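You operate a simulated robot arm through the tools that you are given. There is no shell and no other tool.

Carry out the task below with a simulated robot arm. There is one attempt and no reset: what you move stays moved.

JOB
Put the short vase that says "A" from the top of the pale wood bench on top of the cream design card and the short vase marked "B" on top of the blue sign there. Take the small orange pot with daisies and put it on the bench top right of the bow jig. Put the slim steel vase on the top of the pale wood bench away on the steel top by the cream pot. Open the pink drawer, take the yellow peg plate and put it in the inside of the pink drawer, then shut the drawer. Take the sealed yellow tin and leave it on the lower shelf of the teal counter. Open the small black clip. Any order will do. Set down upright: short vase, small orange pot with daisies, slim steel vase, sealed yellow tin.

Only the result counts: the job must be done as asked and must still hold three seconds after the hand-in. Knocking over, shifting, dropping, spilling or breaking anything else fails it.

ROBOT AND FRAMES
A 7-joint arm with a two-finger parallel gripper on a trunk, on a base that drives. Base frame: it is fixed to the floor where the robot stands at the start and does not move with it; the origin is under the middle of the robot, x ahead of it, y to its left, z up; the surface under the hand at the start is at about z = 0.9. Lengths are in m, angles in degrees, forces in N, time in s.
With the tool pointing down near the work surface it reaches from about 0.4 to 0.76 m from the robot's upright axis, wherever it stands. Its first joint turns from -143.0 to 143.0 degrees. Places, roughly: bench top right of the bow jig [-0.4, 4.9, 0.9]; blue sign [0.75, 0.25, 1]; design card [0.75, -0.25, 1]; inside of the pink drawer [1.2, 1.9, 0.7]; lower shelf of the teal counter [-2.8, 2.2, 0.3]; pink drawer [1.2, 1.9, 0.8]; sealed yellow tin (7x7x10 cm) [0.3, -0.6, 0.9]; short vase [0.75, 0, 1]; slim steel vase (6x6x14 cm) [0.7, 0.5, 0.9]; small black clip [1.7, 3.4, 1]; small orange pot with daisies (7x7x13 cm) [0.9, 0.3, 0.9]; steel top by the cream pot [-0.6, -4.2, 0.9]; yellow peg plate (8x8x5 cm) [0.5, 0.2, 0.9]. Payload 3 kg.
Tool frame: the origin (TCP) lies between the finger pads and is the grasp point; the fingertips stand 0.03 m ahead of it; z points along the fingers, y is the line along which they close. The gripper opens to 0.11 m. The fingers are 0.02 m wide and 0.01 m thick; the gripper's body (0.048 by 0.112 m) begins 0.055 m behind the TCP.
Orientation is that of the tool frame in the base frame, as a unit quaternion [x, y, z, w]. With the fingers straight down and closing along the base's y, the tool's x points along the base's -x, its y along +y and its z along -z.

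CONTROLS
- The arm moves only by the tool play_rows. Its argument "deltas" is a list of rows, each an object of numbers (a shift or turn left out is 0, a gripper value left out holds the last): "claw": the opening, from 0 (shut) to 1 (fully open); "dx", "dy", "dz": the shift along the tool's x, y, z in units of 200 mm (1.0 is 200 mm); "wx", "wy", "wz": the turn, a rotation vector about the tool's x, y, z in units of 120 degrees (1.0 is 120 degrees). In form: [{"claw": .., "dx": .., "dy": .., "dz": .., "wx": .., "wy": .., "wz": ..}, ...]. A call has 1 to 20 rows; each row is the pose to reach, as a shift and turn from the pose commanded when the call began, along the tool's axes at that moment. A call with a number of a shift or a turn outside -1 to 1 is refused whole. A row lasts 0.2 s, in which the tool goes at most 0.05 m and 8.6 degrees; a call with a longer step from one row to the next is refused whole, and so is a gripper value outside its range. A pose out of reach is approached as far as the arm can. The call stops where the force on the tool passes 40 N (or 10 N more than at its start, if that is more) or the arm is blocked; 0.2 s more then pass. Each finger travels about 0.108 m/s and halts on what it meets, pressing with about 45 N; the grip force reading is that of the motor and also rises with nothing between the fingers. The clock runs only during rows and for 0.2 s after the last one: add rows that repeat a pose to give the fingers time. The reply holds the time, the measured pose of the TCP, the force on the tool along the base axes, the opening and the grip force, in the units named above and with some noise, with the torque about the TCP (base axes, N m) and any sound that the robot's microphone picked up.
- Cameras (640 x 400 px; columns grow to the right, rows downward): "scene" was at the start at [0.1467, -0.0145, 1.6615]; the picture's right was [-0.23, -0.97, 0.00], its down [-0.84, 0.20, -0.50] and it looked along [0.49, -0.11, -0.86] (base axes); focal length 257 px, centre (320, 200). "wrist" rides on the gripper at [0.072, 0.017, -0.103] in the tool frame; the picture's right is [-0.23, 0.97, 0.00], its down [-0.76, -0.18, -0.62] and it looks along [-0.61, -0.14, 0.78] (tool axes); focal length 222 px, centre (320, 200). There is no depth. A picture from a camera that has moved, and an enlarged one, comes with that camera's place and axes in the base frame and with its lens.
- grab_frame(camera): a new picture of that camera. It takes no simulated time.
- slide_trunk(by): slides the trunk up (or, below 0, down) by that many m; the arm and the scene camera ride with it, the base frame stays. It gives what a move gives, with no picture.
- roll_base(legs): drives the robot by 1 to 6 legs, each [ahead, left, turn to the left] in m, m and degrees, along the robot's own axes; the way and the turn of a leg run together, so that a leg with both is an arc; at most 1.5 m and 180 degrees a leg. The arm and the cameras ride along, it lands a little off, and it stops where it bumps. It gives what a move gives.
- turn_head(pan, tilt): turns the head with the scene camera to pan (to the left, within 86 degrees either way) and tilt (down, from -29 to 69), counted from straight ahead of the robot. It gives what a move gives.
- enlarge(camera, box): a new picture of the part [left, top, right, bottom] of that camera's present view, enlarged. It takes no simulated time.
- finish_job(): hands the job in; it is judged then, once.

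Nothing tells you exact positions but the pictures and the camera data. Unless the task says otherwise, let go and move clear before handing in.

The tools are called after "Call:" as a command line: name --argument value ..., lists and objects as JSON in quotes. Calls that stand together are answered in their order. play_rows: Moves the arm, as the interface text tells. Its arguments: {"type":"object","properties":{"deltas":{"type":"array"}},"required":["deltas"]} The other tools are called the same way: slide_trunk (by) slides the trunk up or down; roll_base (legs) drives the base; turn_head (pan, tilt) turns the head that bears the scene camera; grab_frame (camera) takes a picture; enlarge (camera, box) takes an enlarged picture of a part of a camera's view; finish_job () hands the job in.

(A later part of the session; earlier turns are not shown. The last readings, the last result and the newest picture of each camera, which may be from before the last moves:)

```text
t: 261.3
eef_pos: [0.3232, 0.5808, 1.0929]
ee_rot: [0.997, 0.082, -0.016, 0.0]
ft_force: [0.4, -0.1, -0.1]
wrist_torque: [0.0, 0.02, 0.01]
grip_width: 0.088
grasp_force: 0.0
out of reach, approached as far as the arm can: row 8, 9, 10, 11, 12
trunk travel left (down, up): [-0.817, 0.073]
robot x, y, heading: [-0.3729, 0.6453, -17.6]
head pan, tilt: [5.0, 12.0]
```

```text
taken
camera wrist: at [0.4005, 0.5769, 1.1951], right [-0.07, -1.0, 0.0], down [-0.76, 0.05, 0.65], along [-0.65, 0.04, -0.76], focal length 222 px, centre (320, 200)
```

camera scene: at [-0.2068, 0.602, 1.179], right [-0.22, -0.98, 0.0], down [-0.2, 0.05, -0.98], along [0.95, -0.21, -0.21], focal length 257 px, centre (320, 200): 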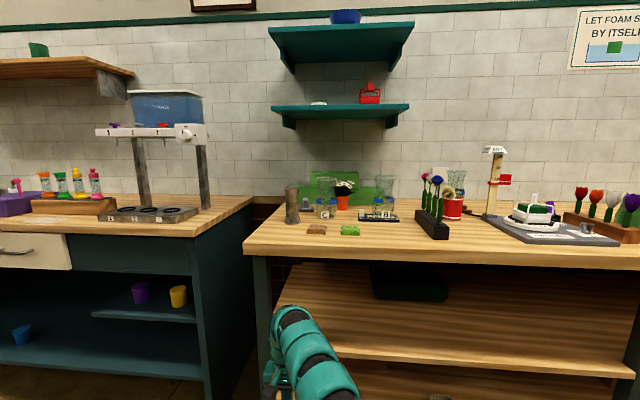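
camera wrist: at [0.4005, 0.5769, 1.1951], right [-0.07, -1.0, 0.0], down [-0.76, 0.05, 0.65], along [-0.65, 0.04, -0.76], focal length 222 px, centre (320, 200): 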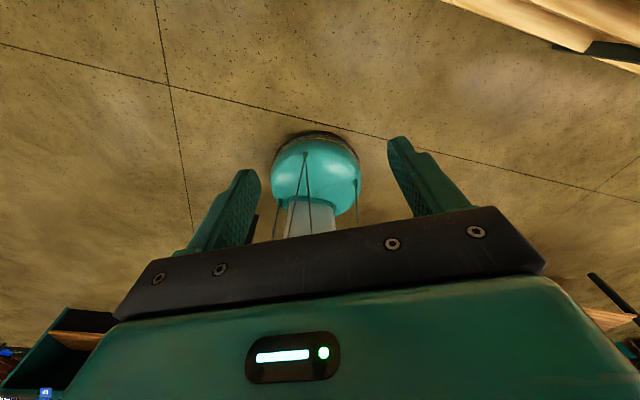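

The wrist hit its turn limit about 28° short. A better option is to keep the camera on my side but yaw the tool 45° so the camera passes between vases B and C, leaning the hand toward me. I'll rotate the wrist back to that yaw.

Call:
play_rows --deltas '[{"wz": -0.067}, {"wz": -0.133}, {"wz": -0.2}, {"wz": -0.267}, {"wz": -0.333}, {"wz": -0.4}, {"wz": -0.467}, {"wz": -0.533}, {"wz": -0.6}, {"wz": -0.667}, {"wz": -0.733}, {"wz": -0.8}, {"wz": -0.867}, {"wz": -0.933}, {"wz": -1.0}]'

Call:
play_rows --deltas '[{"wz": -0.065}, {"wz": -0.13}, {"wz": -0.195}, {"wz": -0.26}, {"wz": -0.325}, {"wz": -0.39}, {"wz": -0.455}, {"wz": -0.52}, {"wz": -0.585}, {"wz": -0.645}]'

Call:
grab_frame --camera "wrist"

```text
t: 264.5
eef_pos: [0.3217, 0.5833, 1.0919]
ee_rot: [0.426, 0.905, -0.008, -0.014]
ft_force: [0.1, -0.5, 0.5]
wrist_torque: [0.0, 0.03, 0.01]
grip_width: 0.088
grasp_force: 0.0
trunk travel left (down, up): [-0.817, 0.073]
robot x, y, heading: [-0.3749, 0.6464, -17.4]
head pan, tilt: [5.0, 12.0]
```

```text
t: 266.7
eef_pos: [0.3231, 0.5839, 1.0931]
ee_rot: [-0.233, 0.972, 0.003, -0.015]
ft_force: [-0.1, -0.4, 0.8]
wrist_torque: [0.02, -0.03, -0.01]
grip_width: 0.088
grasp_force: 0.0
trunk travel left (down, up): [-0.817, 0.073]
robot x, y, heading: [-0.3746, 0.6462, -17.6]
head pan, tilt: [5.0, 12.0]
```

```text
taken
camera wrist: at [0.2536, 0.5663, 1.1986], right [-0.24, 0.97, 0.01], down [0.78, 0.19, 0.6], along [0.58, 0.15, -0.8], focal length 222 px, centre (320, 200)
```

wrist: 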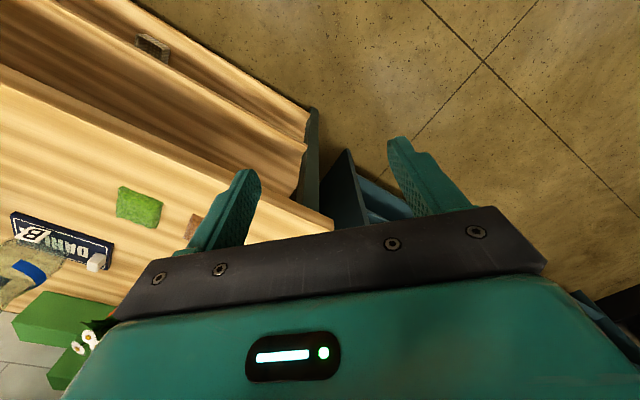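

Yaw is right. Now I'll pitch the tool about 28° while moving forward a little.

Call:
play_rows --deltas '[{"dx": -0.07, "dy": -0.07, "wx": 0.0016, "wy": -0.0616}, {"dx": -0.14, "dy": -0.14, "wx": 0.0032, "wy": -0.1232}, {"dx": -0.21, "dy": -0.21, "wx": 0.0047, "wy": -0.1847}, {"dx": -0.28, "dy": -0.283, "wx": 0.0063, "wy": -0.2463}, {"dx": -0.28, "dy": -0.283, "wx": 0.0063, "wy": -0.2463}]'

Call:
grab_frame --camera "wrist"

Call:
turn_head --pan 5 --tilt 35

Call:
grab_frame --camera "scene"

```text
t: 267.9
eef_pos: [0.397, 0.5594, 1.0907]
ee_rot: [-0.224, 0.944, 0.056, 0.237]
ft_force: [0.1, 0.3, 1.0]
wrist_torque: [0.0, 0.0, 0.0]
grip_width: 0.0879
grasp_force: 0.1
trunk travel left (down, up): [-0.817, 0.073]
robot x, y, heading: [-0.3758, 0.6439, -18.1]
head pan, tilt: [5.0, 12.0]
```

```text
taken
camera wrist: at [0.2895, 0.5239, 1.1473], right [-0.26, 0.96, 0.11], down [0.42, 0.01, 0.91], along [0.87, 0.28, -0.4], focal length 222 px, centre (320, 200)
```

wrist: 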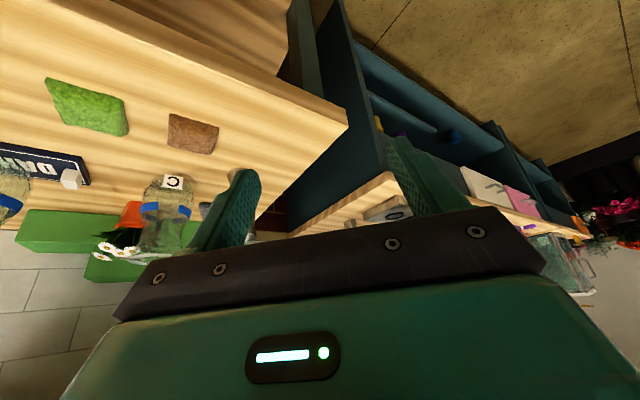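

```text
t: 268.8
eef_pos: [0.3966, 0.5591, 1.0902]
ee_rot: [-0.223, 0.944, 0.055, 0.236]
ft_force: [-0.4, -0.2, -0.5]
wrist_torque: [0.0, 0.03, -0.01]
grip_width: 0.088
grasp_force: 0.1
trunk travel left (down, up): [-0.817, 0.073]
robot x, y, heading: [-0.377, 0.6477, -17.7]
head pan, tilt: [5.0, 35.0]
```

```text
taken
camera scene: at [-0.2117, 0.6031, 1.7122], right [-0.22, -0.98, 0.0], down [-0.56, 0.13, -0.82], along [0.8, -0.18, -0.57], focal length 257 px, centre (320, 200)
```

scene: 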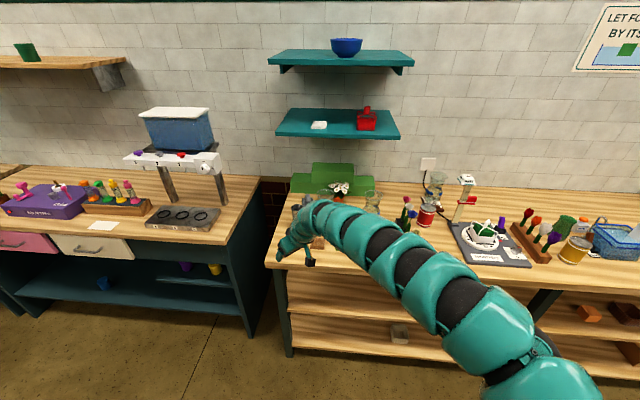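

Now I'll raise 4 cm, line up with the pot (u=0.512), and drive in over the gap between the vases, staying above their rims and below the shelf.

Call:
slide_trunk --by 0.04

Call:
roll_base --legs '[[0, -0.143, 0], [0.4, 0, 0]]'

Call:
grab_frame --camera "wrist"

Call:
grab_frame --camera "scene"

```text
t: 269.6
eef_pos: [0.3977, 0.5586, 1.1307]
ee_rot: [-0.223, 0.944, 0.055, 0.235]
ft_force: [-0.6, 0.1, 0.4]
wrist_torque: [-0.01, -0.01, 0.02]
grip_width: 0.0881
grasp_force: 0.1
trunk travel left (down, up): [-0.857, 0.033]
robot x, y, heading: [-0.3803, 0.6474, -17.9]
head pan, tilt: [5.0, 35.0]
```

```text
t: 273.0
eef_pos: [0.7295, 0.2975, 1.1286]
ee_rot: [-0.22, 0.945, 0.055, 0.235]
ft_force: [0.8, -1.0, 0.7]
wrist_torque: [0.03, -0.02, 0.03]
grip_width: 0.0879
grasp_force: 0.0
trunk travel left (down, up): [-0.857, 0.033]
robot x, y, heading: [-0.0424, 0.3892, -18.0]
head pan, tilt: [5.0, 35.0]
```

```text
taken
camera wrist: at [0.622, 0.2627, 1.1869], right [-0.25, 0.96, 0.11], down [0.42, 0.01, 0.91], along [0.87, 0.27, -0.41], focal length 222 px, centre (320, 200)
```

wrist: 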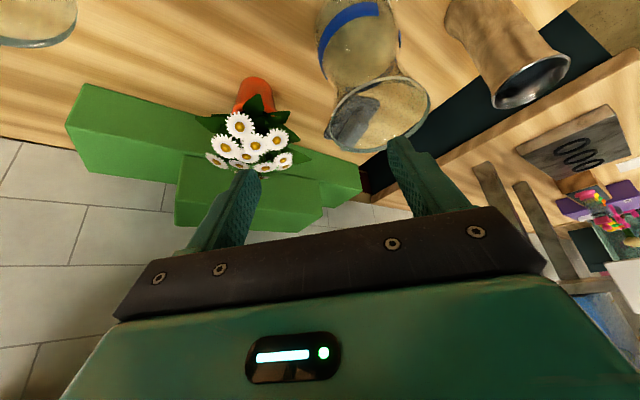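

```text
taken
camera scene: at [0.1216, 0.3446, 1.752], right [-0.22, -0.97, 0.0], down [-0.56, 0.13, -0.82], along [0.8, -0.18, -0.57], focal length 257 px, centre (320, 200)
```

scene: 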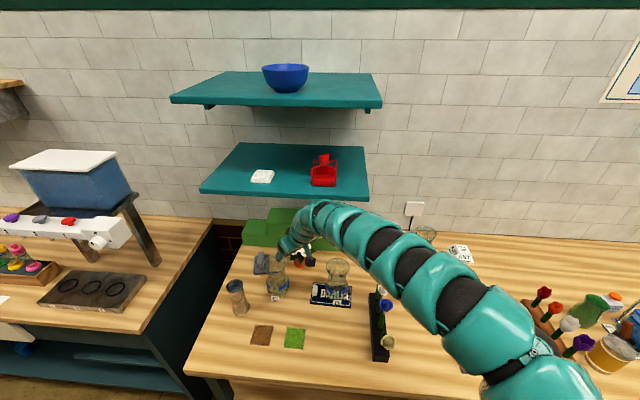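

Pitch 28° at this yaw would bring the wrist too close to the shelf edge (n=0.678, z=1.28). I'll adjust to a yaw of 25° with 33° lean, which clears the shelf, vase C and the camera, and then go forward to n≈0.68.

Call:
play_rows --deltas '[{"wx": 0.0274, "wy": -0.0139, "wz": 0.0465, "claw": 0.9}, {"wx": 0.0549, "wy": -0.0278, "wz": 0.0929, "claw": 1.0}, {"wx": 0.0823, "wy": -0.0417, "wz": 0.1394, "claw": 1.0}, {"wx": 0.0823, "wy": -0.0417, "wz": 0.1394, "claw": 1.0}]'

Call:
roll_base --legs '[[0.08, 0, 0]]'

Call:
grab_frame --camera "wrist"

Call:
turn_head --pan 15 --tilt 30

Call:
enlarge --camera "scene" --box '[180, 100, 440, 300]'

```text
t: 274.0
eef_pos: [0.7291, 0.2972, 1.131]
ee_rot: [-0.057, 0.957, 0.016, 0.284]
ft_force: [-1.0, 1.3, -0.5]
wrist_torque: [0.04, 0.0, 0.04]
grip_width: 0.1101
grasp_force: 0.1
trunk travel left (down, up): [-0.857, 0.033]
robot x, y, heading: [-0.0422, 0.3903, -17.7]
head pan, tilt: [5.0, 35.0]
```

```text
t: 275.0
eef_pos: [0.8054, 0.2729, 1.1289]
ee_rot: [-0.057, 0.957, 0.016, 0.284]
ft_force: [-0.7, -0.5, 0.4]
wrist_torque: [-0.02, -0.01, 0.03]
grip_width: 0.1099
grasp_force: 0.0
trunk travel left (down, up): [-0.857, 0.033]
robot x, y, heading: [0.032, 0.3655, -17.9]
head pan, tilt: [5.0, 35.0]
```

```text
taken
camera wrist: at [0.6876, 0.2756, 1.1763], right [0.07, 0.99, 0.12], down [0.32, -0.14, 0.94], along [0.94, -0.03, -0.33], focal length 222 px, centre (320, 200)
```

wrist: 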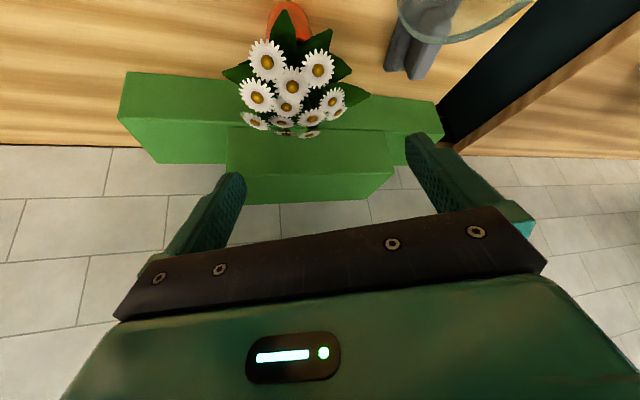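

```text
t: 275.8
eef_pos: [0.8036, 0.274, 1.13]
ee_rot: [-0.057, 0.957, 0.016, 0.284]
ft_force: [0.2, -0.1, -0.3]
wrist_torque: [-0.01, 0.0, -0.01]
grip_width: 0.1102
grasp_force: 0.0
trunk travel left (down, up): [-0.857, 0.033]
robot x, y, heading: [0.0316, 0.3633, -18.2]
head pan, tilt: [15.0, 30.0]
```

```text
2.00 times, centred on (310, 200) of scene
camera zoom: at [0.1992, 0.3358, 1.76], right [-0.05, -1.0, 0.0], down [-0.5, 0.03, -0.87], along [0.86, -0.05, -0.5], focal length 515 px, centre (340, 200)
```

zoom: 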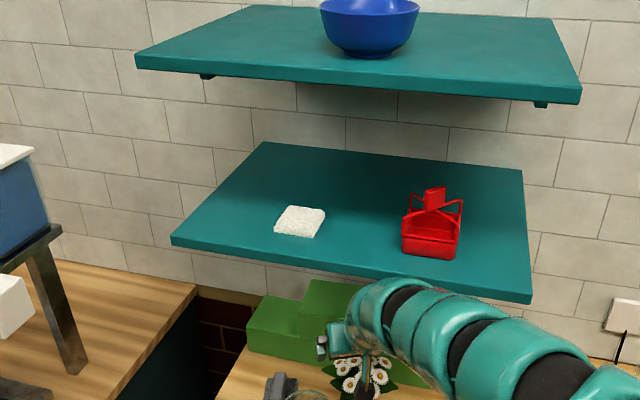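

The plant is centred ahead of the fingers at n≈0.73, u≈0.51. I'll lower to z=1.065 here, then advance the last 5 cm over it.

Call:
slide_trunk --by -0.063

Call:
roll_base --legs '[[0.05, 0, 0]]'

Call:
grab_frame --camera "wrist"

Call:
enlarge --camera "scene" --box '[180, 80, 440, 280]'

```text
t: 276.8
eef_pos: [0.8036, 0.2731, 1.0668]
ee_rot: [-0.057, 0.957, 0.015, 0.284]
ft_force: [0.4, -0.6, 0.2]
wrist_torque: [0.01, 0.02, 0.01]
grip_width: 0.1099
grasp_force: 0.0
trunk travel left (down, up): [-0.794, 0.096]
robot x, y, heading: [0.0321, 0.364, -17.9]
head pan, tilt: [15.0, 30.0]
```

```text
t: 277.7
eef_pos: [0.854, 0.2575, 1.0667]
ee_rot: [-0.059, 0.957, 0.018, 0.283]
ft_force: [0.8, 0.5, -0.4]
wrist_torque: [0.05, 0.03, 0.02]
grip_width: 0.1099
grasp_force: 0.0
trunk travel left (down, up): [-0.794, 0.096]
robot x, y, heading: [0.0786, 0.3499, -18.2]
head pan, tilt: [15.0, 30.0]
```

```text
taken
camera wrist: at [0.7358, 0.2599, 1.1129], right [0.07, 0.99, 0.12], down [0.32, -0.14, 0.94], along [0.94, -0.03, -0.33], focal length 222 px, centre (320, 200)
```

wrist: 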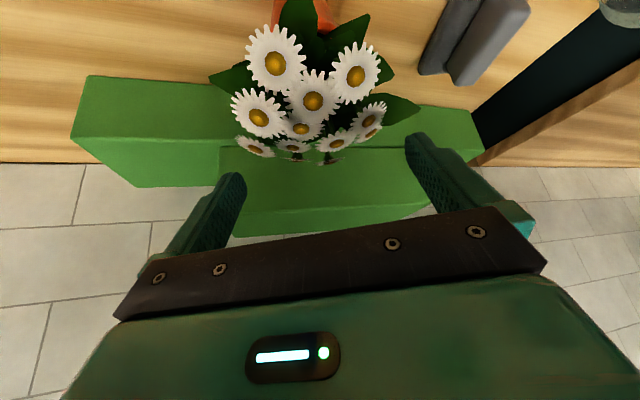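

```text
2.00 times, centred on (310, 180) of scene
camera zoom: at [0.2502, 0.3194, 1.6966], right [-0.05, -1.0, 0.0], down [-0.5, 0.03, -0.87], along [0.86, -0.04, -0.5], focal length 515 px, centre (340, 240)
```

zoom: 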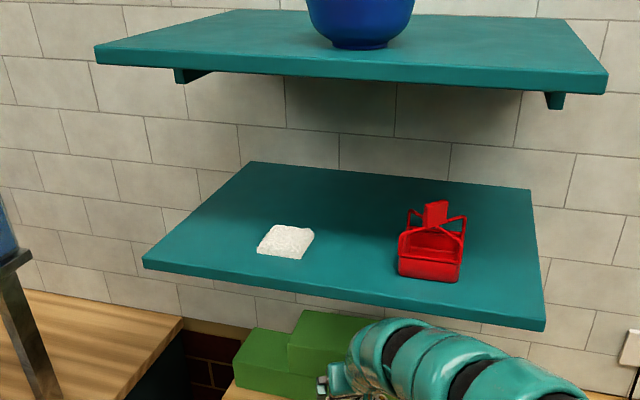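

No contact with the shelf, and the flowers are centred between the open fingers. I'll descend straight down with the arm in small steps, watching the force.

Call:
play_rows --deltas '[{"dx": 0.0273, "dz": 0.0419}, {"dx": 0.0546, "dz": 0.0838}, {"dx": 0.0819, "dz": 0.1257}, {"dx": 0.1092, "dz": 0.1676}]'

Call:
grab_frame --camera "wrist"

```text
t: 278.7
eef_pos: [0.8515, 0.2578, 1.0258]
ee_rot: [-0.057, 0.957, 0.016, 0.282]
ft_force: [0.2, -0.7, -0.7]
wrist_torque: [0.01, 0.0, -0.01]
grip_width: 0.1101
grasp_force: 0.1
trunk travel left (down, up): [-0.794, 0.096]
robot x, y, heading: [0.0767, 0.3518, -18.0]
head pan, tilt: [15.0, 30.0]
```

```text
taken
camera wrist: at [0.7336, 0.26, 1.0738], right [0.07, 0.99, 0.12], down [0.32, -0.14, 0.94], along [0.94, -0.03, -0.33], focal length 222 px, centre (320, 200)
```

wrist: 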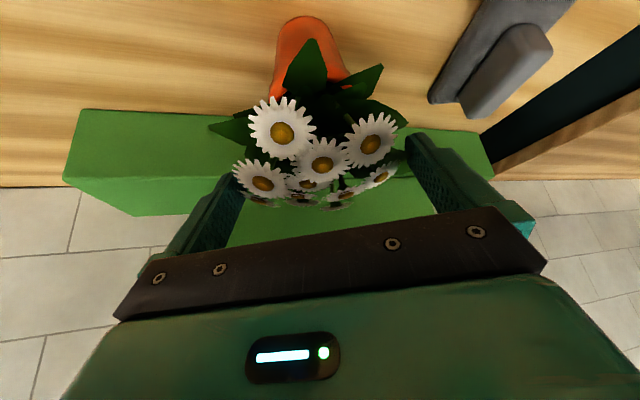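

Flowers are between the fingers with no contact. Continuing down.

Call:
play_rows --deltas '[{"dx": 0.0273, "dz": 0.0419}, {"dx": 0.0546, "dz": 0.0838}, {"dx": 0.0683, "dz": 0.1048}]'

Call:
play_rows --deltas '[{"dx": 0.0137, "dz": 0.021}, {"dx": 0.0273, "dz": 0.0419}]'

Call:
grab_frame --camera "wrist"

```text
t: 279.5
eef_pos: [0.8513, 0.2567, 1.0022]
ee_rot: [-0.058, 0.957, 0.017, 0.283]
ft_force: [0.0, 0.4, 0.6]
wrist_torque: [-0.01, 0.0, 0.0]
grip_width: 0.1099
grasp_force: 0.1
trunk travel left (down, up): [-0.794, 0.096]
robot x, y, heading: [0.0828, 0.3477, -18.0]
head pan, tilt: [15.0, 30.0]
```

```text
t: 280.1
eef_pos: [0.8505, 0.2571, 0.9908]
ee_rot: [-0.058, 0.957, 0.017, 0.283]
ft_force: [-0.3, 0.2, -0.4]
wrist_torque: [-0.03, 0.06, 0.01]
grip_width: 0.1104
grasp_force: 0.1
trunk travel left (down, up): [-0.794, 0.096]
robot x, y, heading: [0.0747, 0.3492, -17.8]
head pan, tilt: [15.0, 30.0]
```

```text
taken
camera wrist: at [0.7338, 0.2599, 1.0386], right [0.07, 0.99, 0.12], down [0.32, -0.14, 0.94], along [0.95, -0.03, -0.32], focal length 222 px, centre (320, 200)
```

wrist: 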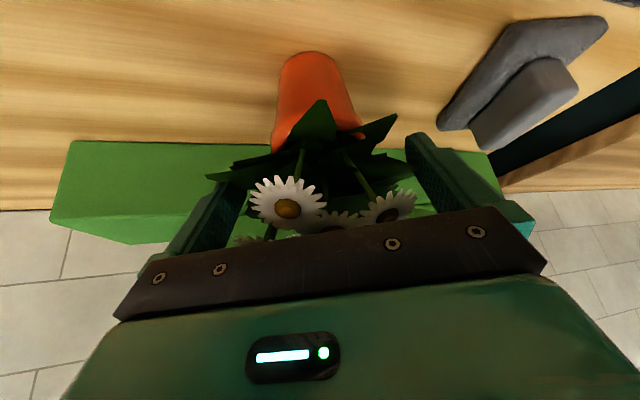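

Still no contact. Going down further in 5 mm steps toward the pot rim.

Call:
play_rows --deltas '[{"dx": 0.0137, "dz": 0.021}, {"dx": 0.0273, "dz": 0.0419}]'

Call:
play_rows --deltas '[{"dx": 0.0137, "dz": 0.021}, {"dx": 0.0273, "dz": 0.0419}]'

Call:
play_rows --deltas '[{"dx": 0.0137, "dz": 0.021}, {"dx": 0.0273, "dz": 0.0419}]'

Call:
grab_frame --camera "wrist"

```text
t: 280.7
eef_pos: [0.851, 0.2571, 0.9808]
ee_rot: [-0.056, 0.957, 0.016, 0.284]
ft_force: [-0.1, 0.0, -1.1]
wrist_torque: [-0.01, 0.03, -0.03]
grip_width: 0.1099
grasp_force: 0.1
trunk travel left (down, up): [-0.794, 0.096]
robot x, y, heading: [0.0826, 0.346, -17.9]
head pan, tilt: [15.0, 30.0]
```

```text
t: 281.3
eef_pos: [0.8519, 0.2585, 0.9715]
ee_rot: [-0.059, 0.957, 0.017, 0.284]
ft_force: [-0.4, -0.4, 0.4]
wrist_torque: [-0.02, -0.03, 0.0]
grip_width: 0.1098
grasp_force: 0.1
trunk travel left (down, up): [-0.794, 0.096]
robot x, y, heading: [0.0796, 0.3462, -18.2]
head pan, tilt: [15.0, 30.0]
```

```text
t: 282.0
eef_pos: [0.8568, 0.2573, 0.9731]
ee_rot: [-0.058, 0.954, 0.018, 0.294]
ft_force: [-9.9, -2.6, 28.4]
wrist_torque: [-0.01, -0.01, -0.01]
grip_width: 0.1101
grasp_force: 0.0
trunk travel left (down, up): [-0.794, 0.096]
robot x, y, heading: [0.0791, 0.3472, -18.0]
head pan, tilt: [15.0, 30.0]
stopped in row 2: the force on the tool passed its limit at 42 N (the readings are from after the stop); the commanded pose is now the measured one
```

```text
taken
camera wrist: at [0.7374, 0.2607, 1.0174], right [0.07, 0.99, 0.13], down [0.3, -0.14, 0.94], along [0.95, -0.03, -0.3], focal length 222 px, centre (320, 200)
```

wrist: 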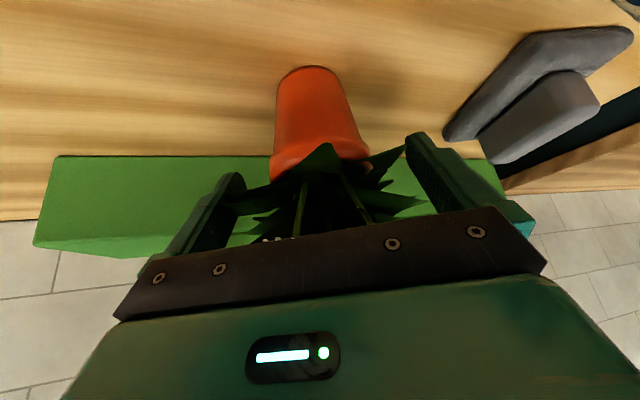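

The palm touched the flower tops, so this is as deep as I can go. The fingertips overlap the pot's rim band by about 1 cm. I'll ease up 3 mm and close.

Call:
play_rows --deltas '[{"dx": -0.008, "dz": -0.0125}, {"dx": -0.008, "dz": -0.0125, "claw": 0.8}, {"dx": -0.008, "dz": -0.0125, "claw": 0.65}, {"dx": -0.008, "dz": -0.0125, "claw": 0.5}, {"dx": -0.008, "dz": -0.0125, "claw": 0.4}, {"dx": -0.008, "dz": -0.0125, "claw": 0.4}, {"dx": -0.008, "dz": -0.0125, "claw": 0.4}]'

Call:
grab_frame --camera "wrist"

```text
t: 283.6
eef_pos: [0.8537, 0.2597, 0.9722]
ee_rot: [-0.058, 0.955, 0.017, 0.291]
ft_force: [-5.6, 8.0, 19.6]
wrist_torque: [0.78, -0.13, 0.26]
grip_width: 0.0597
grasp_force: 45.2
trunk travel left (down, up): [-0.794, 0.096]
robot x, y, heading: [0.0799, 0.3472, -18.2]
head pan, tilt: [15.0, 30.0]
```

```text
taken
camera wrist: at [0.7359, 0.2619, 1.0174], right [0.07, 0.99, 0.13], down [0.3, -0.14, 0.94], along [0.95, -0.03, -0.31], focal length 222 px, centre (320, 200)
```

wrist: 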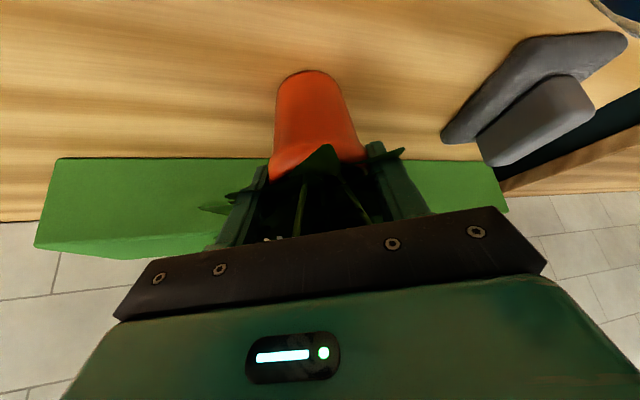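

The grip width of 5.97 cm matches the rim diameter. I'll lift gently by 2 cm and check it's held.

Call:
play_rows --deltas '[{"dx": -0.0137, "dz": -0.021}, {"dx": -0.0273, "dz": -0.0419}, {"dx": -0.041, "dz": -0.063}, {"dx": -0.0546, "dz": -0.0838}]'

Call:
grab_frame --camera "wrist"

```text
t: 284.6
eef_pos: [0.8559, 0.2577, 0.989]
ee_rot: [-0.057, 0.955, 0.016, 0.289]
ft_force: [0.3, 0.3, -4.1]
wrist_torque: [-0.02, 0.03, -0.02]
grip_width: 0.0594
grasp_force: 45.0
trunk travel left (down, up): [-0.794, 0.096]
robot x, y, heading: [0.0813, 0.3509, -17.9]
head pan, tilt: [15.0, 30.0]
```

```text
taken
camera wrist: at [0.7374, 0.2598, 1.0356], right [0.07, 0.99, 0.12], down [0.31, -0.14, 0.94], along [0.95, -0.03, -0.31], focal length 222 px, centre (320, 200)
```

wrist: 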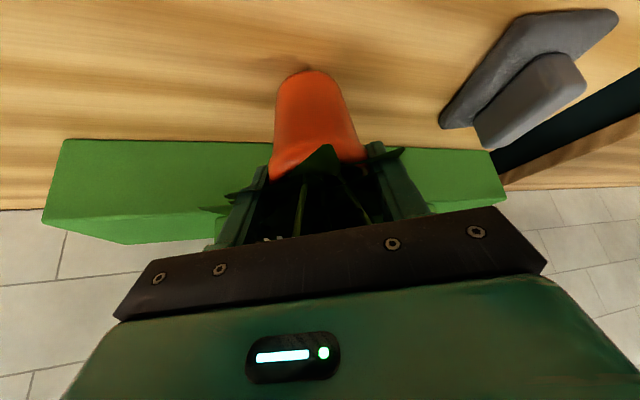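

Held securely (about 4 N). I'll raise to z≈1.065, back out 4.5 cm from under the shelf, then lift higher so the pot clears the vase rims.

Call:
slide_trunk --by 0.075

Call:
roll_base --legs '[[-0.045, -0.03, 0]]'

Call:
play_rows --deltas '[{"dx": -0.04, "dz": -0.063}, {"dx": -0.09, "dz": -0.138}, {"dx": -0.14, "dz": -0.21}, {"dx": -0.19, "dz": -0.29}, {"dx": -0.232, "dz": -0.356}]'

Call:
grab_frame --camera "wrist"

Call:
grab_frame --camera "scene"

```text
t: 285.7
eef_pos: [0.8545, 0.257, 1.0619]
ee_rot: [-0.058, 0.956, 0.018, 0.286]
ft_force: [-0.6, 0.3, -3.5]
wrist_torque: [0.01, 0.08, 0.01]
grip_width: 0.0596
grasp_force: 45.3
trunk travel left (down, up): [-0.869, 0.021]
robot x, y, heading: [0.0801, 0.3479, -17.8]
head pan, tilt: [15.0, 30.0]
```

```text
t: 286.6
eef_pos: [0.8034, 0.2428, 1.0664]
ee_rot: [-0.058, 0.955, 0.017, 0.29]
ft_force: [-0.3, 0.1, -2.9]
wrist_torque: [0.01, 0.02, 0.04]
grip_width: 0.0595
grasp_force: 44.9
trunk travel left (down, up): [-0.869, 0.021]
robot x, y, heading: [0.0298, 0.3324, -17.8]
head pan, tilt: [15.0, 30.0]
```

```text
t: 287.8
eef_pos: [0.801, 0.2443, 1.1522]
ee_rot: [-0.06, 0.955, 0.017, 0.29]
ft_force: [0.5, -0.3, -4.1]
wrist_torque: [0.01, 0.07, 0.01]
grip_width: 0.0595
grasp_force: 45.2
trunk travel left (down, up): [-0.869, 0.021]
robot x, y, heading: [0.027, 0.3356, -17.9]
head pan, tilt: [15.0, 30.0]
```

```text
taken
camera wrist: at [0.6825, 0.2463, 1.1971], right [0.07, 0.99, 0.13], down [0.31, -0.14, 0.94], along [0.95, -0.03, -0.31], focal length 222 px, centre (320, 200)
```

wrist: 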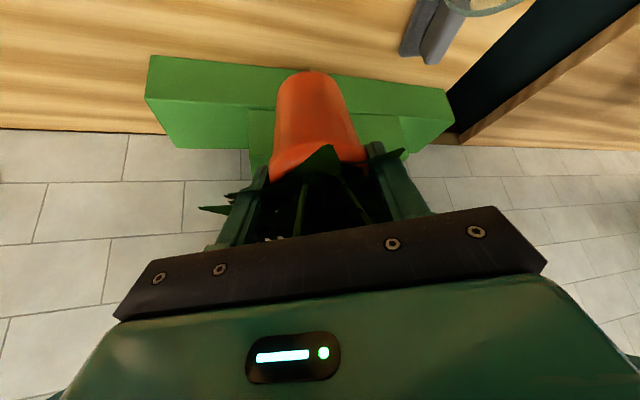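

```text
taken
camera scene: at [0.1925, 0.3066, 1.7723], right [-0.05, -1.0, 0.0], down [-0.5, 0.03, -0.87], along [0.87, -0.04, -0.5], focal length 257 px, centre (320, 200)
```

scene: 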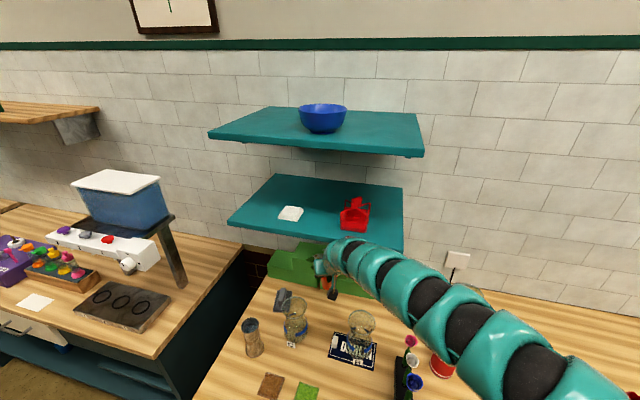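

The pot is held above the rims. Now I'll back out from the bench and drive left toward the workbench with the bow jig.

Call:
roll_base --legs '[[-0.45, 0, 0], [0, 1.4, 0], [0, 1.4, 0]]'

Call:
turn_head --pan 80 --tilt 25

Call:
grab_frame --camera "scene"

Call:
grab_frame --camera "wrist"

```text
t: 303.7
eef_pos: [1.2622, 3.0144, 1.149]
ee_rot: [-0.046, 0.956, 0.013, 0.289]
ft_force: [0.4, -0.3, -3.2]
wrist_torque: [-0.04, 0.07, 0.0]
grip_width: 0.0592
grasp_force: 45.1
trunk travel left (down, up): [-0.869, 0.021]
robot x, y, heading: [0.4858, 3.1255, -19.2]
head pan, tilt: [15.0, 30.0]
```

```text
t: 305.1
eef_pos: [1.2627, 3.0148, 1.1496]
ee_rot: [-0.047, 0.956, 0.014, 0.29]
ft_force: [0.7, -0.2, -4.9]
wrist_torque: [-0.04, 0.04, -0.01]
grip_width: 0.0593
grasp_force: 45.3
trunk travel left (down, up): [-0.869, 0.021]
robot x, y, heading: [0.4877, 3.1235, -19.2]
head pan, tilt: [80.0, 25.0]
```

```text
taken
camera scene: at [0.6109, 3.1802, 1.7798], right [0.87, -0.49, 0.0], down [-0.21, -0.37, -0.91], along [0.44, 0.79, -0.42], focal length 257 px, centre (320, 200)
```

scene: 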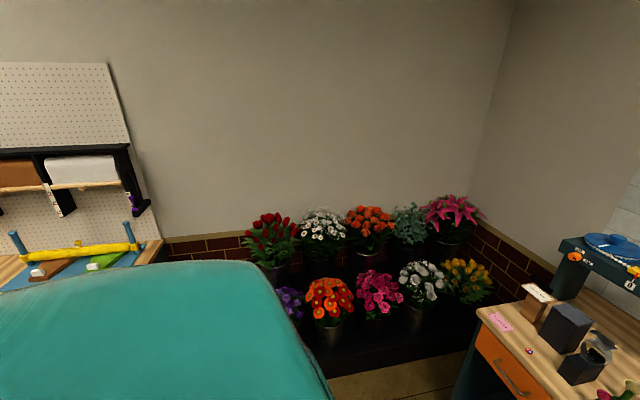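

```text
taken
camera wrist: at [1.1435, 3.0204, 1.1954], right [0.09, 0.99, 0.13], down [0.3, -0.15, 0.94], along [0.95, -0.05, -0.31], focal length 222 px, centre (320, 200)
```

wrist: 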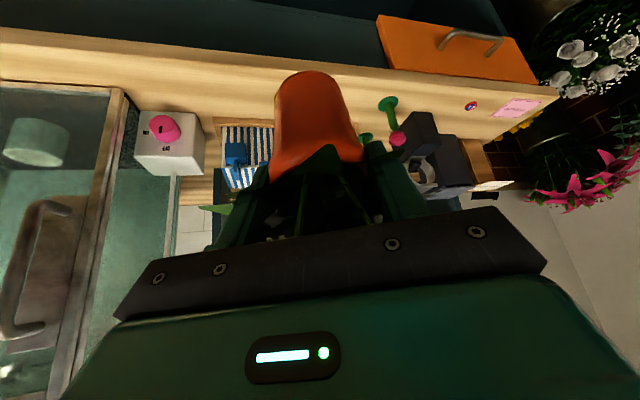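

I'm well clear of the counters. I'll back up half a metre, then turn left 91° to face the workbench with the yellow bow jig.

Call:
roll_base --legs '[[-0.5, 0, 0], [0, 0, 91]]'

Call:
turn_head --pan 20 --tilt 25

Call:
grab_frame --camera "scene"

Call:
enlarge --camera "scene" --box '[200, 120, 440, 270]'

```text
t: 311.9
eef_pos: [0.1133, 4.0694, 1.1489]
ee_rot: [0.713, -0.639, -0.215, -0.193]
ft_force: [0.7, 0.6, -4.0]
wrist_torque: [-0.01, 0.01, -0.02]
grip_width: 0.0596
grasp_force: 44.9
trunk travel left (down, up): [-0.869, 0.021]
robot x, y, heading: [0.0135, 3.2956, 71.5]
head pan, tilt: [80.0, 25.0]
```

```text
t: 313.2
eef_pos: [0.1145, 4.0697, 1.1497]
ee_rot: [0.712, -0.639, -0.216, -0.194]
ft_force: [-0.9, -0.8, -3.6]
wrist_torque: [-0.09, -0.02, 0.05]
grip_width: 0.0595
grasp_force: 45.1
trunk travel left (down, up): [-0.869, 0.021]
robot x, y, heading: [0.0115, 3.2981, 71.3]
head pan, tilt: [20.0, 25.0]
```

```text
taken
camera scene: at [0.0369, 3.4643, 1.7798], right [1.0, 0.02, 0.0], down [0.01, -0.42, -0.91], along [-0.02, 0.91, -0.42], focal length 257 px, centre (320, 200)
```

scene: 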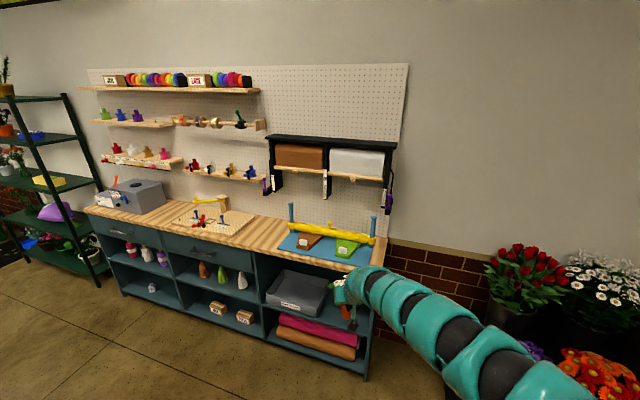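

```text
2.67 times, centred on (320, 195) of scene
camera zoom: at [0.0369, 3.4643, 1.7798], right [1.0, 0.02, 0.0], down [0.01, -0.42, -0.91], along [-0.02, 0.91, -0.42], focal length 686 px, centre (320, 213)
```

zoom: 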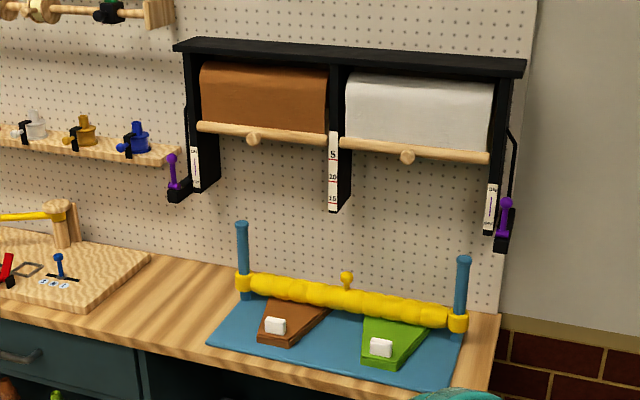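

The bow jig is the pegged board, its right edge near n=-2.01, and the blue mat starts near n=-1.70. The free spot between them is about [-0.38, 4.86]. I'll drive left and forward toward it, then check.

Call:
roll_base --legs '[[0, 0.71, 0], [0.42, 0, 0]]'

Call:
turn_head --pan 10 --tilt 40

Call:
grab_frame --camera "scene"

Call:
grab_frame --camera "wrist"

```text
t: 319.2
eef_pos: [-0.4077, 4.6918, 1.1488]
ee_rot: [0.711, -0.64, -0.216, -0.194]
ft_force: [-0.3, 0.8, -4.8]
wrist_torque: [-0.02, 0.02, 0.0]
grip_width: 0.0594
grasp_force: 45.2
trunk travel left (down, up): [-0.869, 0.021]
robot x, y, heading: [-0.5117, 3.918, 71.1]
head pan, tilt: [20.0, 25.0]
```

```text
t: 320.0
eef_pos: [-0.4075, 4.6904, 1.1487]
ee_rot: [0.711, -0.64, -0.216, -0.194]
ft_force: [-0.6, 0.2, -4.3]
wrist_torque: [-0.01, 0.01, -0.03]
grip_width: 0.0594
grasp_force: 45.4
trunk travel left (down, up): [-0.869, 0.021]
robot x, y, heading: [-0.5146, 3.9173, 71.3]
head pan, tilt: [10.0, 40.0]
```

```text
taken
camera scene: at [-0.4728, 4.0782, 1.7566], right [0.99, -0.16, 0.0], down [-0.1, -0.63, -0.77], along [0.12, 0.76, -0.64], focal length 257 px, centre (320, 200)
```

scene: 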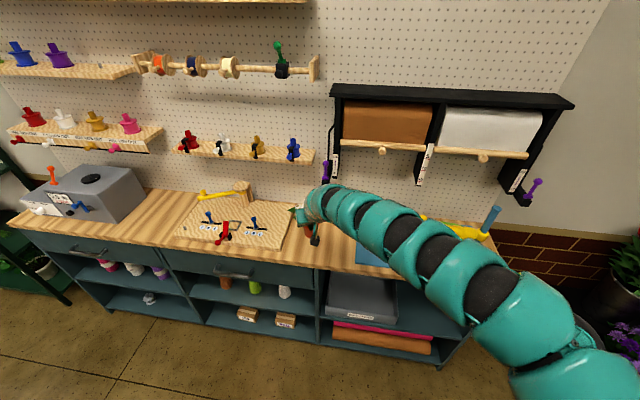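

```text
taken
camera wrist: at [-0.412, 4.5723, 1.1956], right [-0.99, 0.09, 0.13], down [0.15, 0.3, 0.94], along [0.04, 0.95, -0.31], focal length 222 px, centre (320, 200)
```

wrist: 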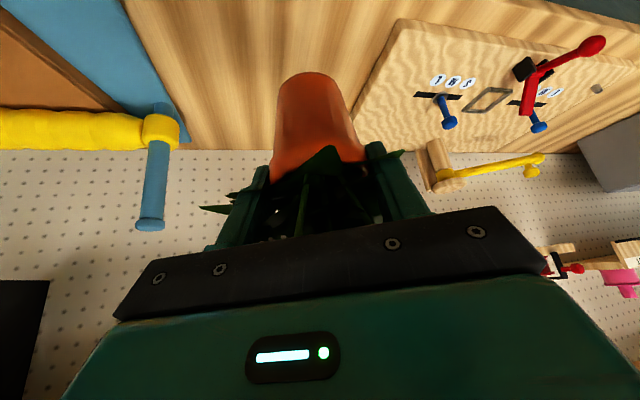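

The clear strip of bench between jig and mat is right ahead. I'll drive forward 17 cm to bring the pot over it.

Call:
roll_base --legs '[[0.17, 0.015, 0]]'

Call:
grab_frame --camera "wrist"

Call:
enlarge --camera "scene" --box '[170, 130, 430, 290]'

```text
t: 321.5
eef_pos: [-0.3689, 4.8511, 1.1461]
ee_rot: [0.712, -0.641, -0.212, -0.191]
ft_force: [0.0, 0.1, -3.6]
wrist_torque: [0.01, 0.01, 0.01]
grip_width: 0.0595
grasp_force: 44.8
trunk travel left (down, up): [-0.869, 0.021]
robot x, y, heading: [-0.4745, 4.0798, 71.1]
head pan, tilt: [10.0, 40.0]
stopped in leg 1: the force on the tool passed its limit at 62 N (the readings are from after the stop); the commanded pose is now the measured one
```

```text
taken
camera wrist: at [-0.3732, 4.7329, 1.1938], right [-0.99, 0.09, 0.12], down [0.15, 0.31, 0.94], along [0.04, 0.95, -0.32], focal length 222 px, centre (320, 200)
```

wrist: 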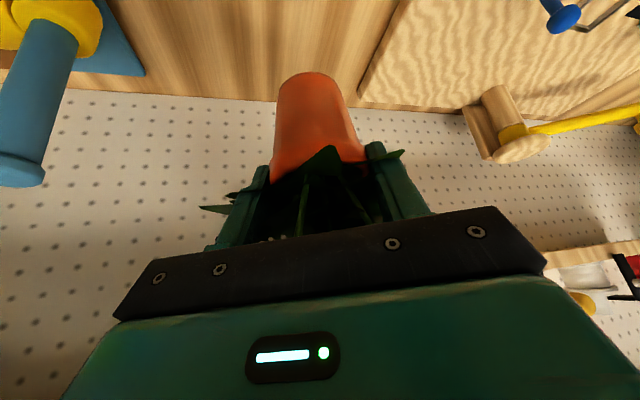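

```text
2.46 times, centred on (300, 210) of scene
camera zoom: at [-0.4319, 4.2413, 1.7564], right [0.99, -0.15, 0.0], down [-0.1, -0.64, -0.77], along [0.12, 0.76, -0.64], focal length 634 px, centre (369, 175)
```

zoom: 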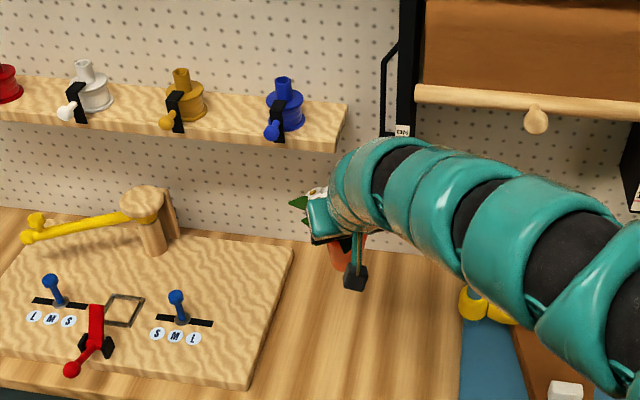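

Something stopped me with a 62 N bump, probably the wrist touching the roll holder's left end near its purple lever. I'll back off and inspect.

Call:
roll_base --legs '[[-0.12, 0, 0]]'

Call:
turn_head --pan 5 --tilt 30

Call:
grab_frame --camera "scene"

Call:
enlarge --camera "scene" --box '[220, 90, 420, 230]'

Call:
grab_frame --camera "wrist"

```text
t: 322.8
eef_pos: [-0.4082, 4.7381, 1.147]
ee_rot: [0.712, -0.641, -0.212, -0.191]
ft_force: [0.0, 0.6, -3.2]
wrist_torque: [0.0, -0.01, -0.04]
grip_width: 0.0594
grasp_force: 45.1
trunk travel left (down, up): [-0.869, 0.021]
robot x, y, heading: [-0.5092, 3.9647, 71.0]
head pan, tilt: [10.0, 40.0]
```

```text
t: 323.5
eef_pos: [-0.4094, 4.7385, 1.1467]
ee_rot: [0.713, -0.641, -0.212, -0.19]
ft_force: [-0.1, 0.1, -4.0]
wrist_torque: [-0.03, -0.02, -0.03]
grip_width: 0.0594
grasp_force: 44.8
trunk travel left (down, up): [-0.869, 0.021]
robot x, y, heading: [-0.5109, 3.9666, 70.9]
head pan, tilt: [5.0, 30.0]
```

```text
taken
camera scene: at [-0.4624, 4.132, 1.7717], right [0.97, -0.24, 0.0], down [-0.12, -0.49, -0.87], along [0.21, 0.84, -0.5], focal length 257 px, centre (320, 200)
```

scene: 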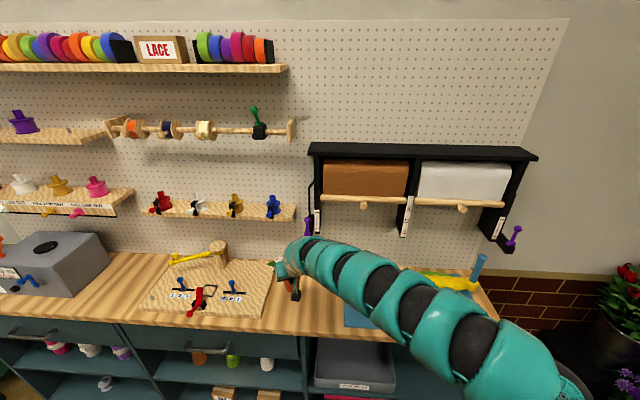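

```text
2.86 times, centred on (320, 160) of scene
camera zoom: at [-0.4624, 4.132, 1.7717], right [0.97, -0.24, 0.0], down [-0.12, -0.49, -0.87], along [0.21, 0.84, -0.5], focal length 735 px, centre (320, 314)
```

zoom: 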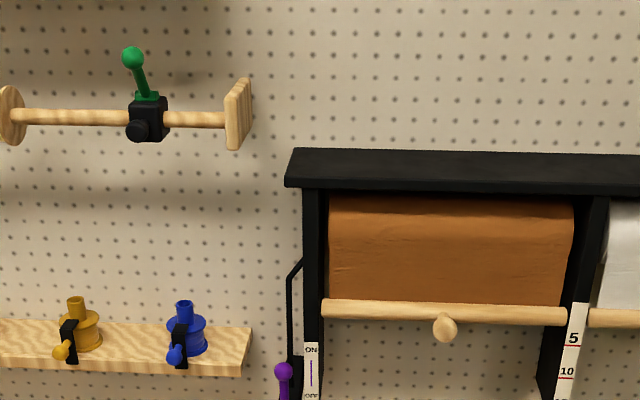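

```text
taken
camera wrist: at [-0.4124, 4.62, 1.1939], right [-0.99, 0.09, 0.12], down [0.15, 0.31, 0.94], along [0.04, 0.95, -0.32], focal length 222 px, centre (320, 200)
```

wrist: 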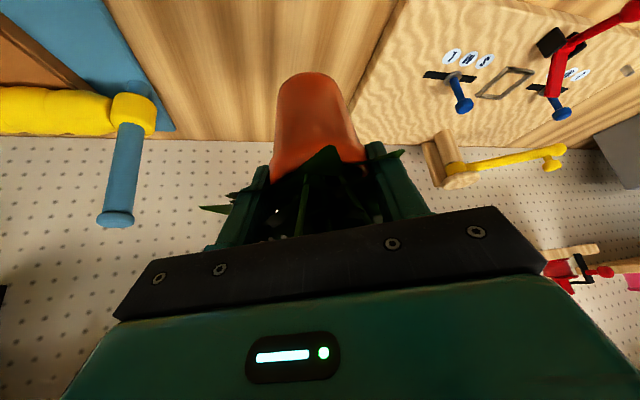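

Call:
enlarge --camera "scene" --box '[285, 170, 345, 250]'

Call:
enlarge --camera "scene" --box '[470, 180, 540, 270]'

```text
5.00 times, centred on (315, 210) of scene
camera zoom: at [-0.4624, 4.132, 1.7717], right [0.97, -0.24, 0.0], down [-0.12, -0.49, -0.87], along [0.21, 0.84, -0.5], focal length 1287 px, centre (345, 150)
```

zoom: 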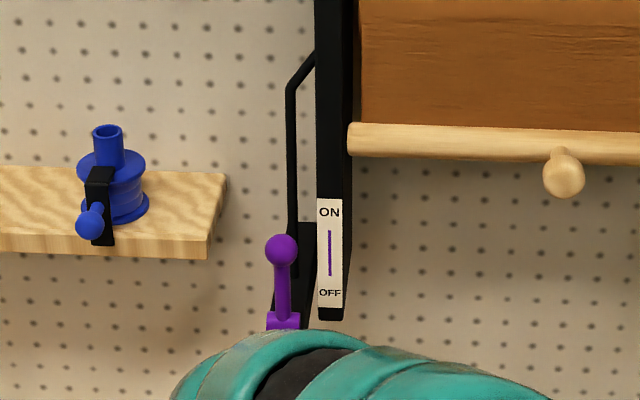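

```text
4.44 times, centred on (505, 225) of scene
camera zoom: at [-0.4624, 4.132, 1.7717], right [0.97, -0.24, 0.0], down [-0.12, -0.49, -0.87], along [0.21, 0.84, -0.5], focal length 1144 px, centre (-502, 89)
```

zoom: 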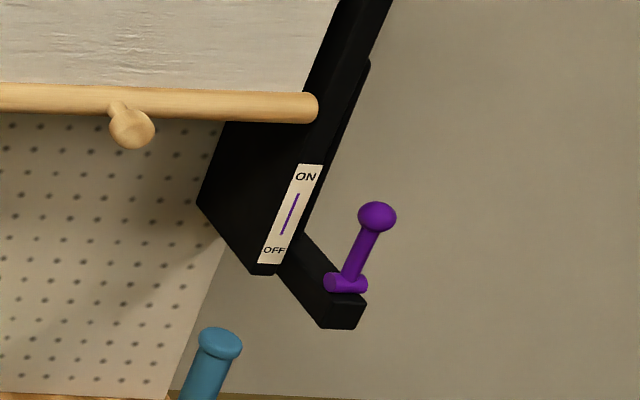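

The lever looks unmoved, still upright like its twin on the right. The flower tops (z≈1.20) must have touched the lever's mount, which overhangs the spot at z≈1.17–1.27. I'll lower the pot first, then move in beneath it, slightly nearer the jig.

Call:
slide_trunk --by -0.115

Call:
roll_base --legs '[[0.06, 0.02, 0]]'

Call:
grab_frame --camera "wrist"

Call:
grab_frame --camera "scene"

```text
t: 324.9
eef_pos: [-0.4069, 4.7387, 1.032]
ee_rot: [0.712, -0.641, -0.212, -0.192]
ft_force: [0.6, -0.4, -4.5]
wrist_torque: [-0.08, -0.02, 0.01]
grip_width: 0.0594
grasp_force: 44.8
trunk travel left (down, up): [-0.754, 0.136]
robot x, y, heading: [-0.5136, 3.9664, 71.3]
head pan, tilt: [5.0, 30.0]
```

```text
t: 325.9
eef_pos: [-0.4091, 4.8012, 1.0311]
ee_rot: [0.712, -0.642, -0.211, -0.191]
ft_force: [0.0, 0.1, -4.0]
wrist_torque: [-0.06, -0.04, 0.06]
grip_width: 0.0593
grasp_force: 44.7
trunk travel left (down, up): [-0.754, 0.136]
robot x, y, heading: [-0.509, 4.0281, 71.1]
head pan, tilt: [5.0, 30.0]
```

```text
taken
camera wrist: at [-0.4127, 4.6838, 1.0781], right [-0.99, 0.09, 0.12], down [0.15, 0.32, 0.94], along [0.04, 0.95, -0.32], focal length 222 px, centre (320, 200)
```

wrist: 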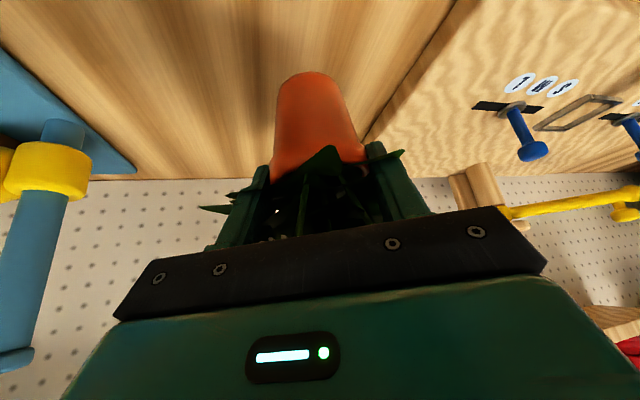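

```text
taken
camera scene: at [-0.4624, 4.1965, 1.6566], right [0.97, -0.24, 0.0], down [-0.12, -0.49, -0.86], along [0.21, 0.84, -0.5], focal length 257 px, centre (320, 200)
```

scene: 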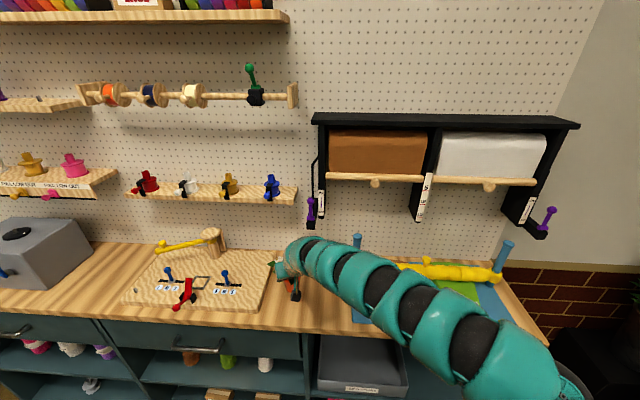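

Call:
enlarge --camera "scene" --box '[280, 150, 350, 240]'

Call:
roll_base --legs '[[0.04, 0.0, 0]]'

Call:
grab_frame --camera "wrist"

```text
4.44 times, centred on (315, 195) of scene
camera zoom: at [-0.4624, 4.1965, 1.6566], right [0.97, -0.24, 0.0], down [-0.12, -0.49, -0.86], along [0.21, 0.84, -0.5], focal length 1144 px, centre (342, 222)
```

zoom: 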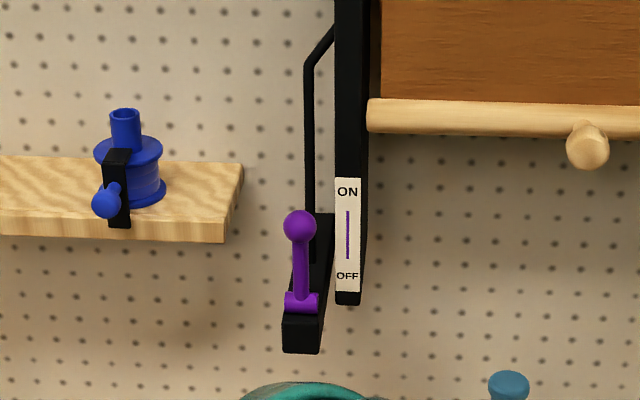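

```text
t: 326.8
eef_pos: [-0.3937, 4.8401, 1.0304]
ee_rot: [0.713, -0.641, -0.212, -0.189]
ft_force: [0.0, 0.0, -5.2]
wrist_torque: [-0.05, 0.02, 0.0]
grip_width: 0.0593
grasp_force: 44.9
trunk travel left (down, up): [-0.754, 0.136]
robot x, y, heading: [-0.4979, 4.0656, 71.3]
head pan, tilt: [5.0, 30.0]
```

```text
taken
camera wrist: at [-0.3991, 4.722, 1.0777], right [-0.99, 0.09, 0.12], down [0.15, 0.32, 0.94], along [0.04, 0.94, -0.32], focal length 222 px, centre (320, 200)
```

wrist: 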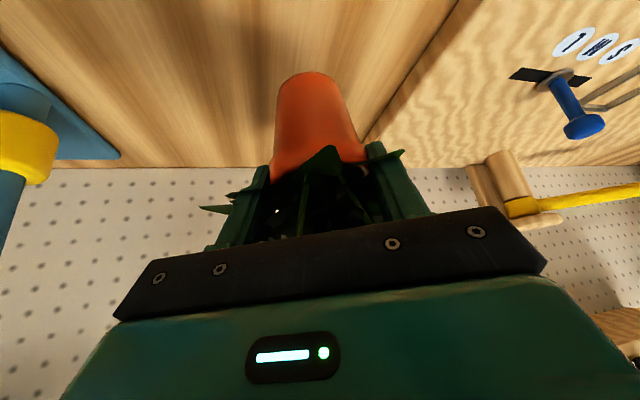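

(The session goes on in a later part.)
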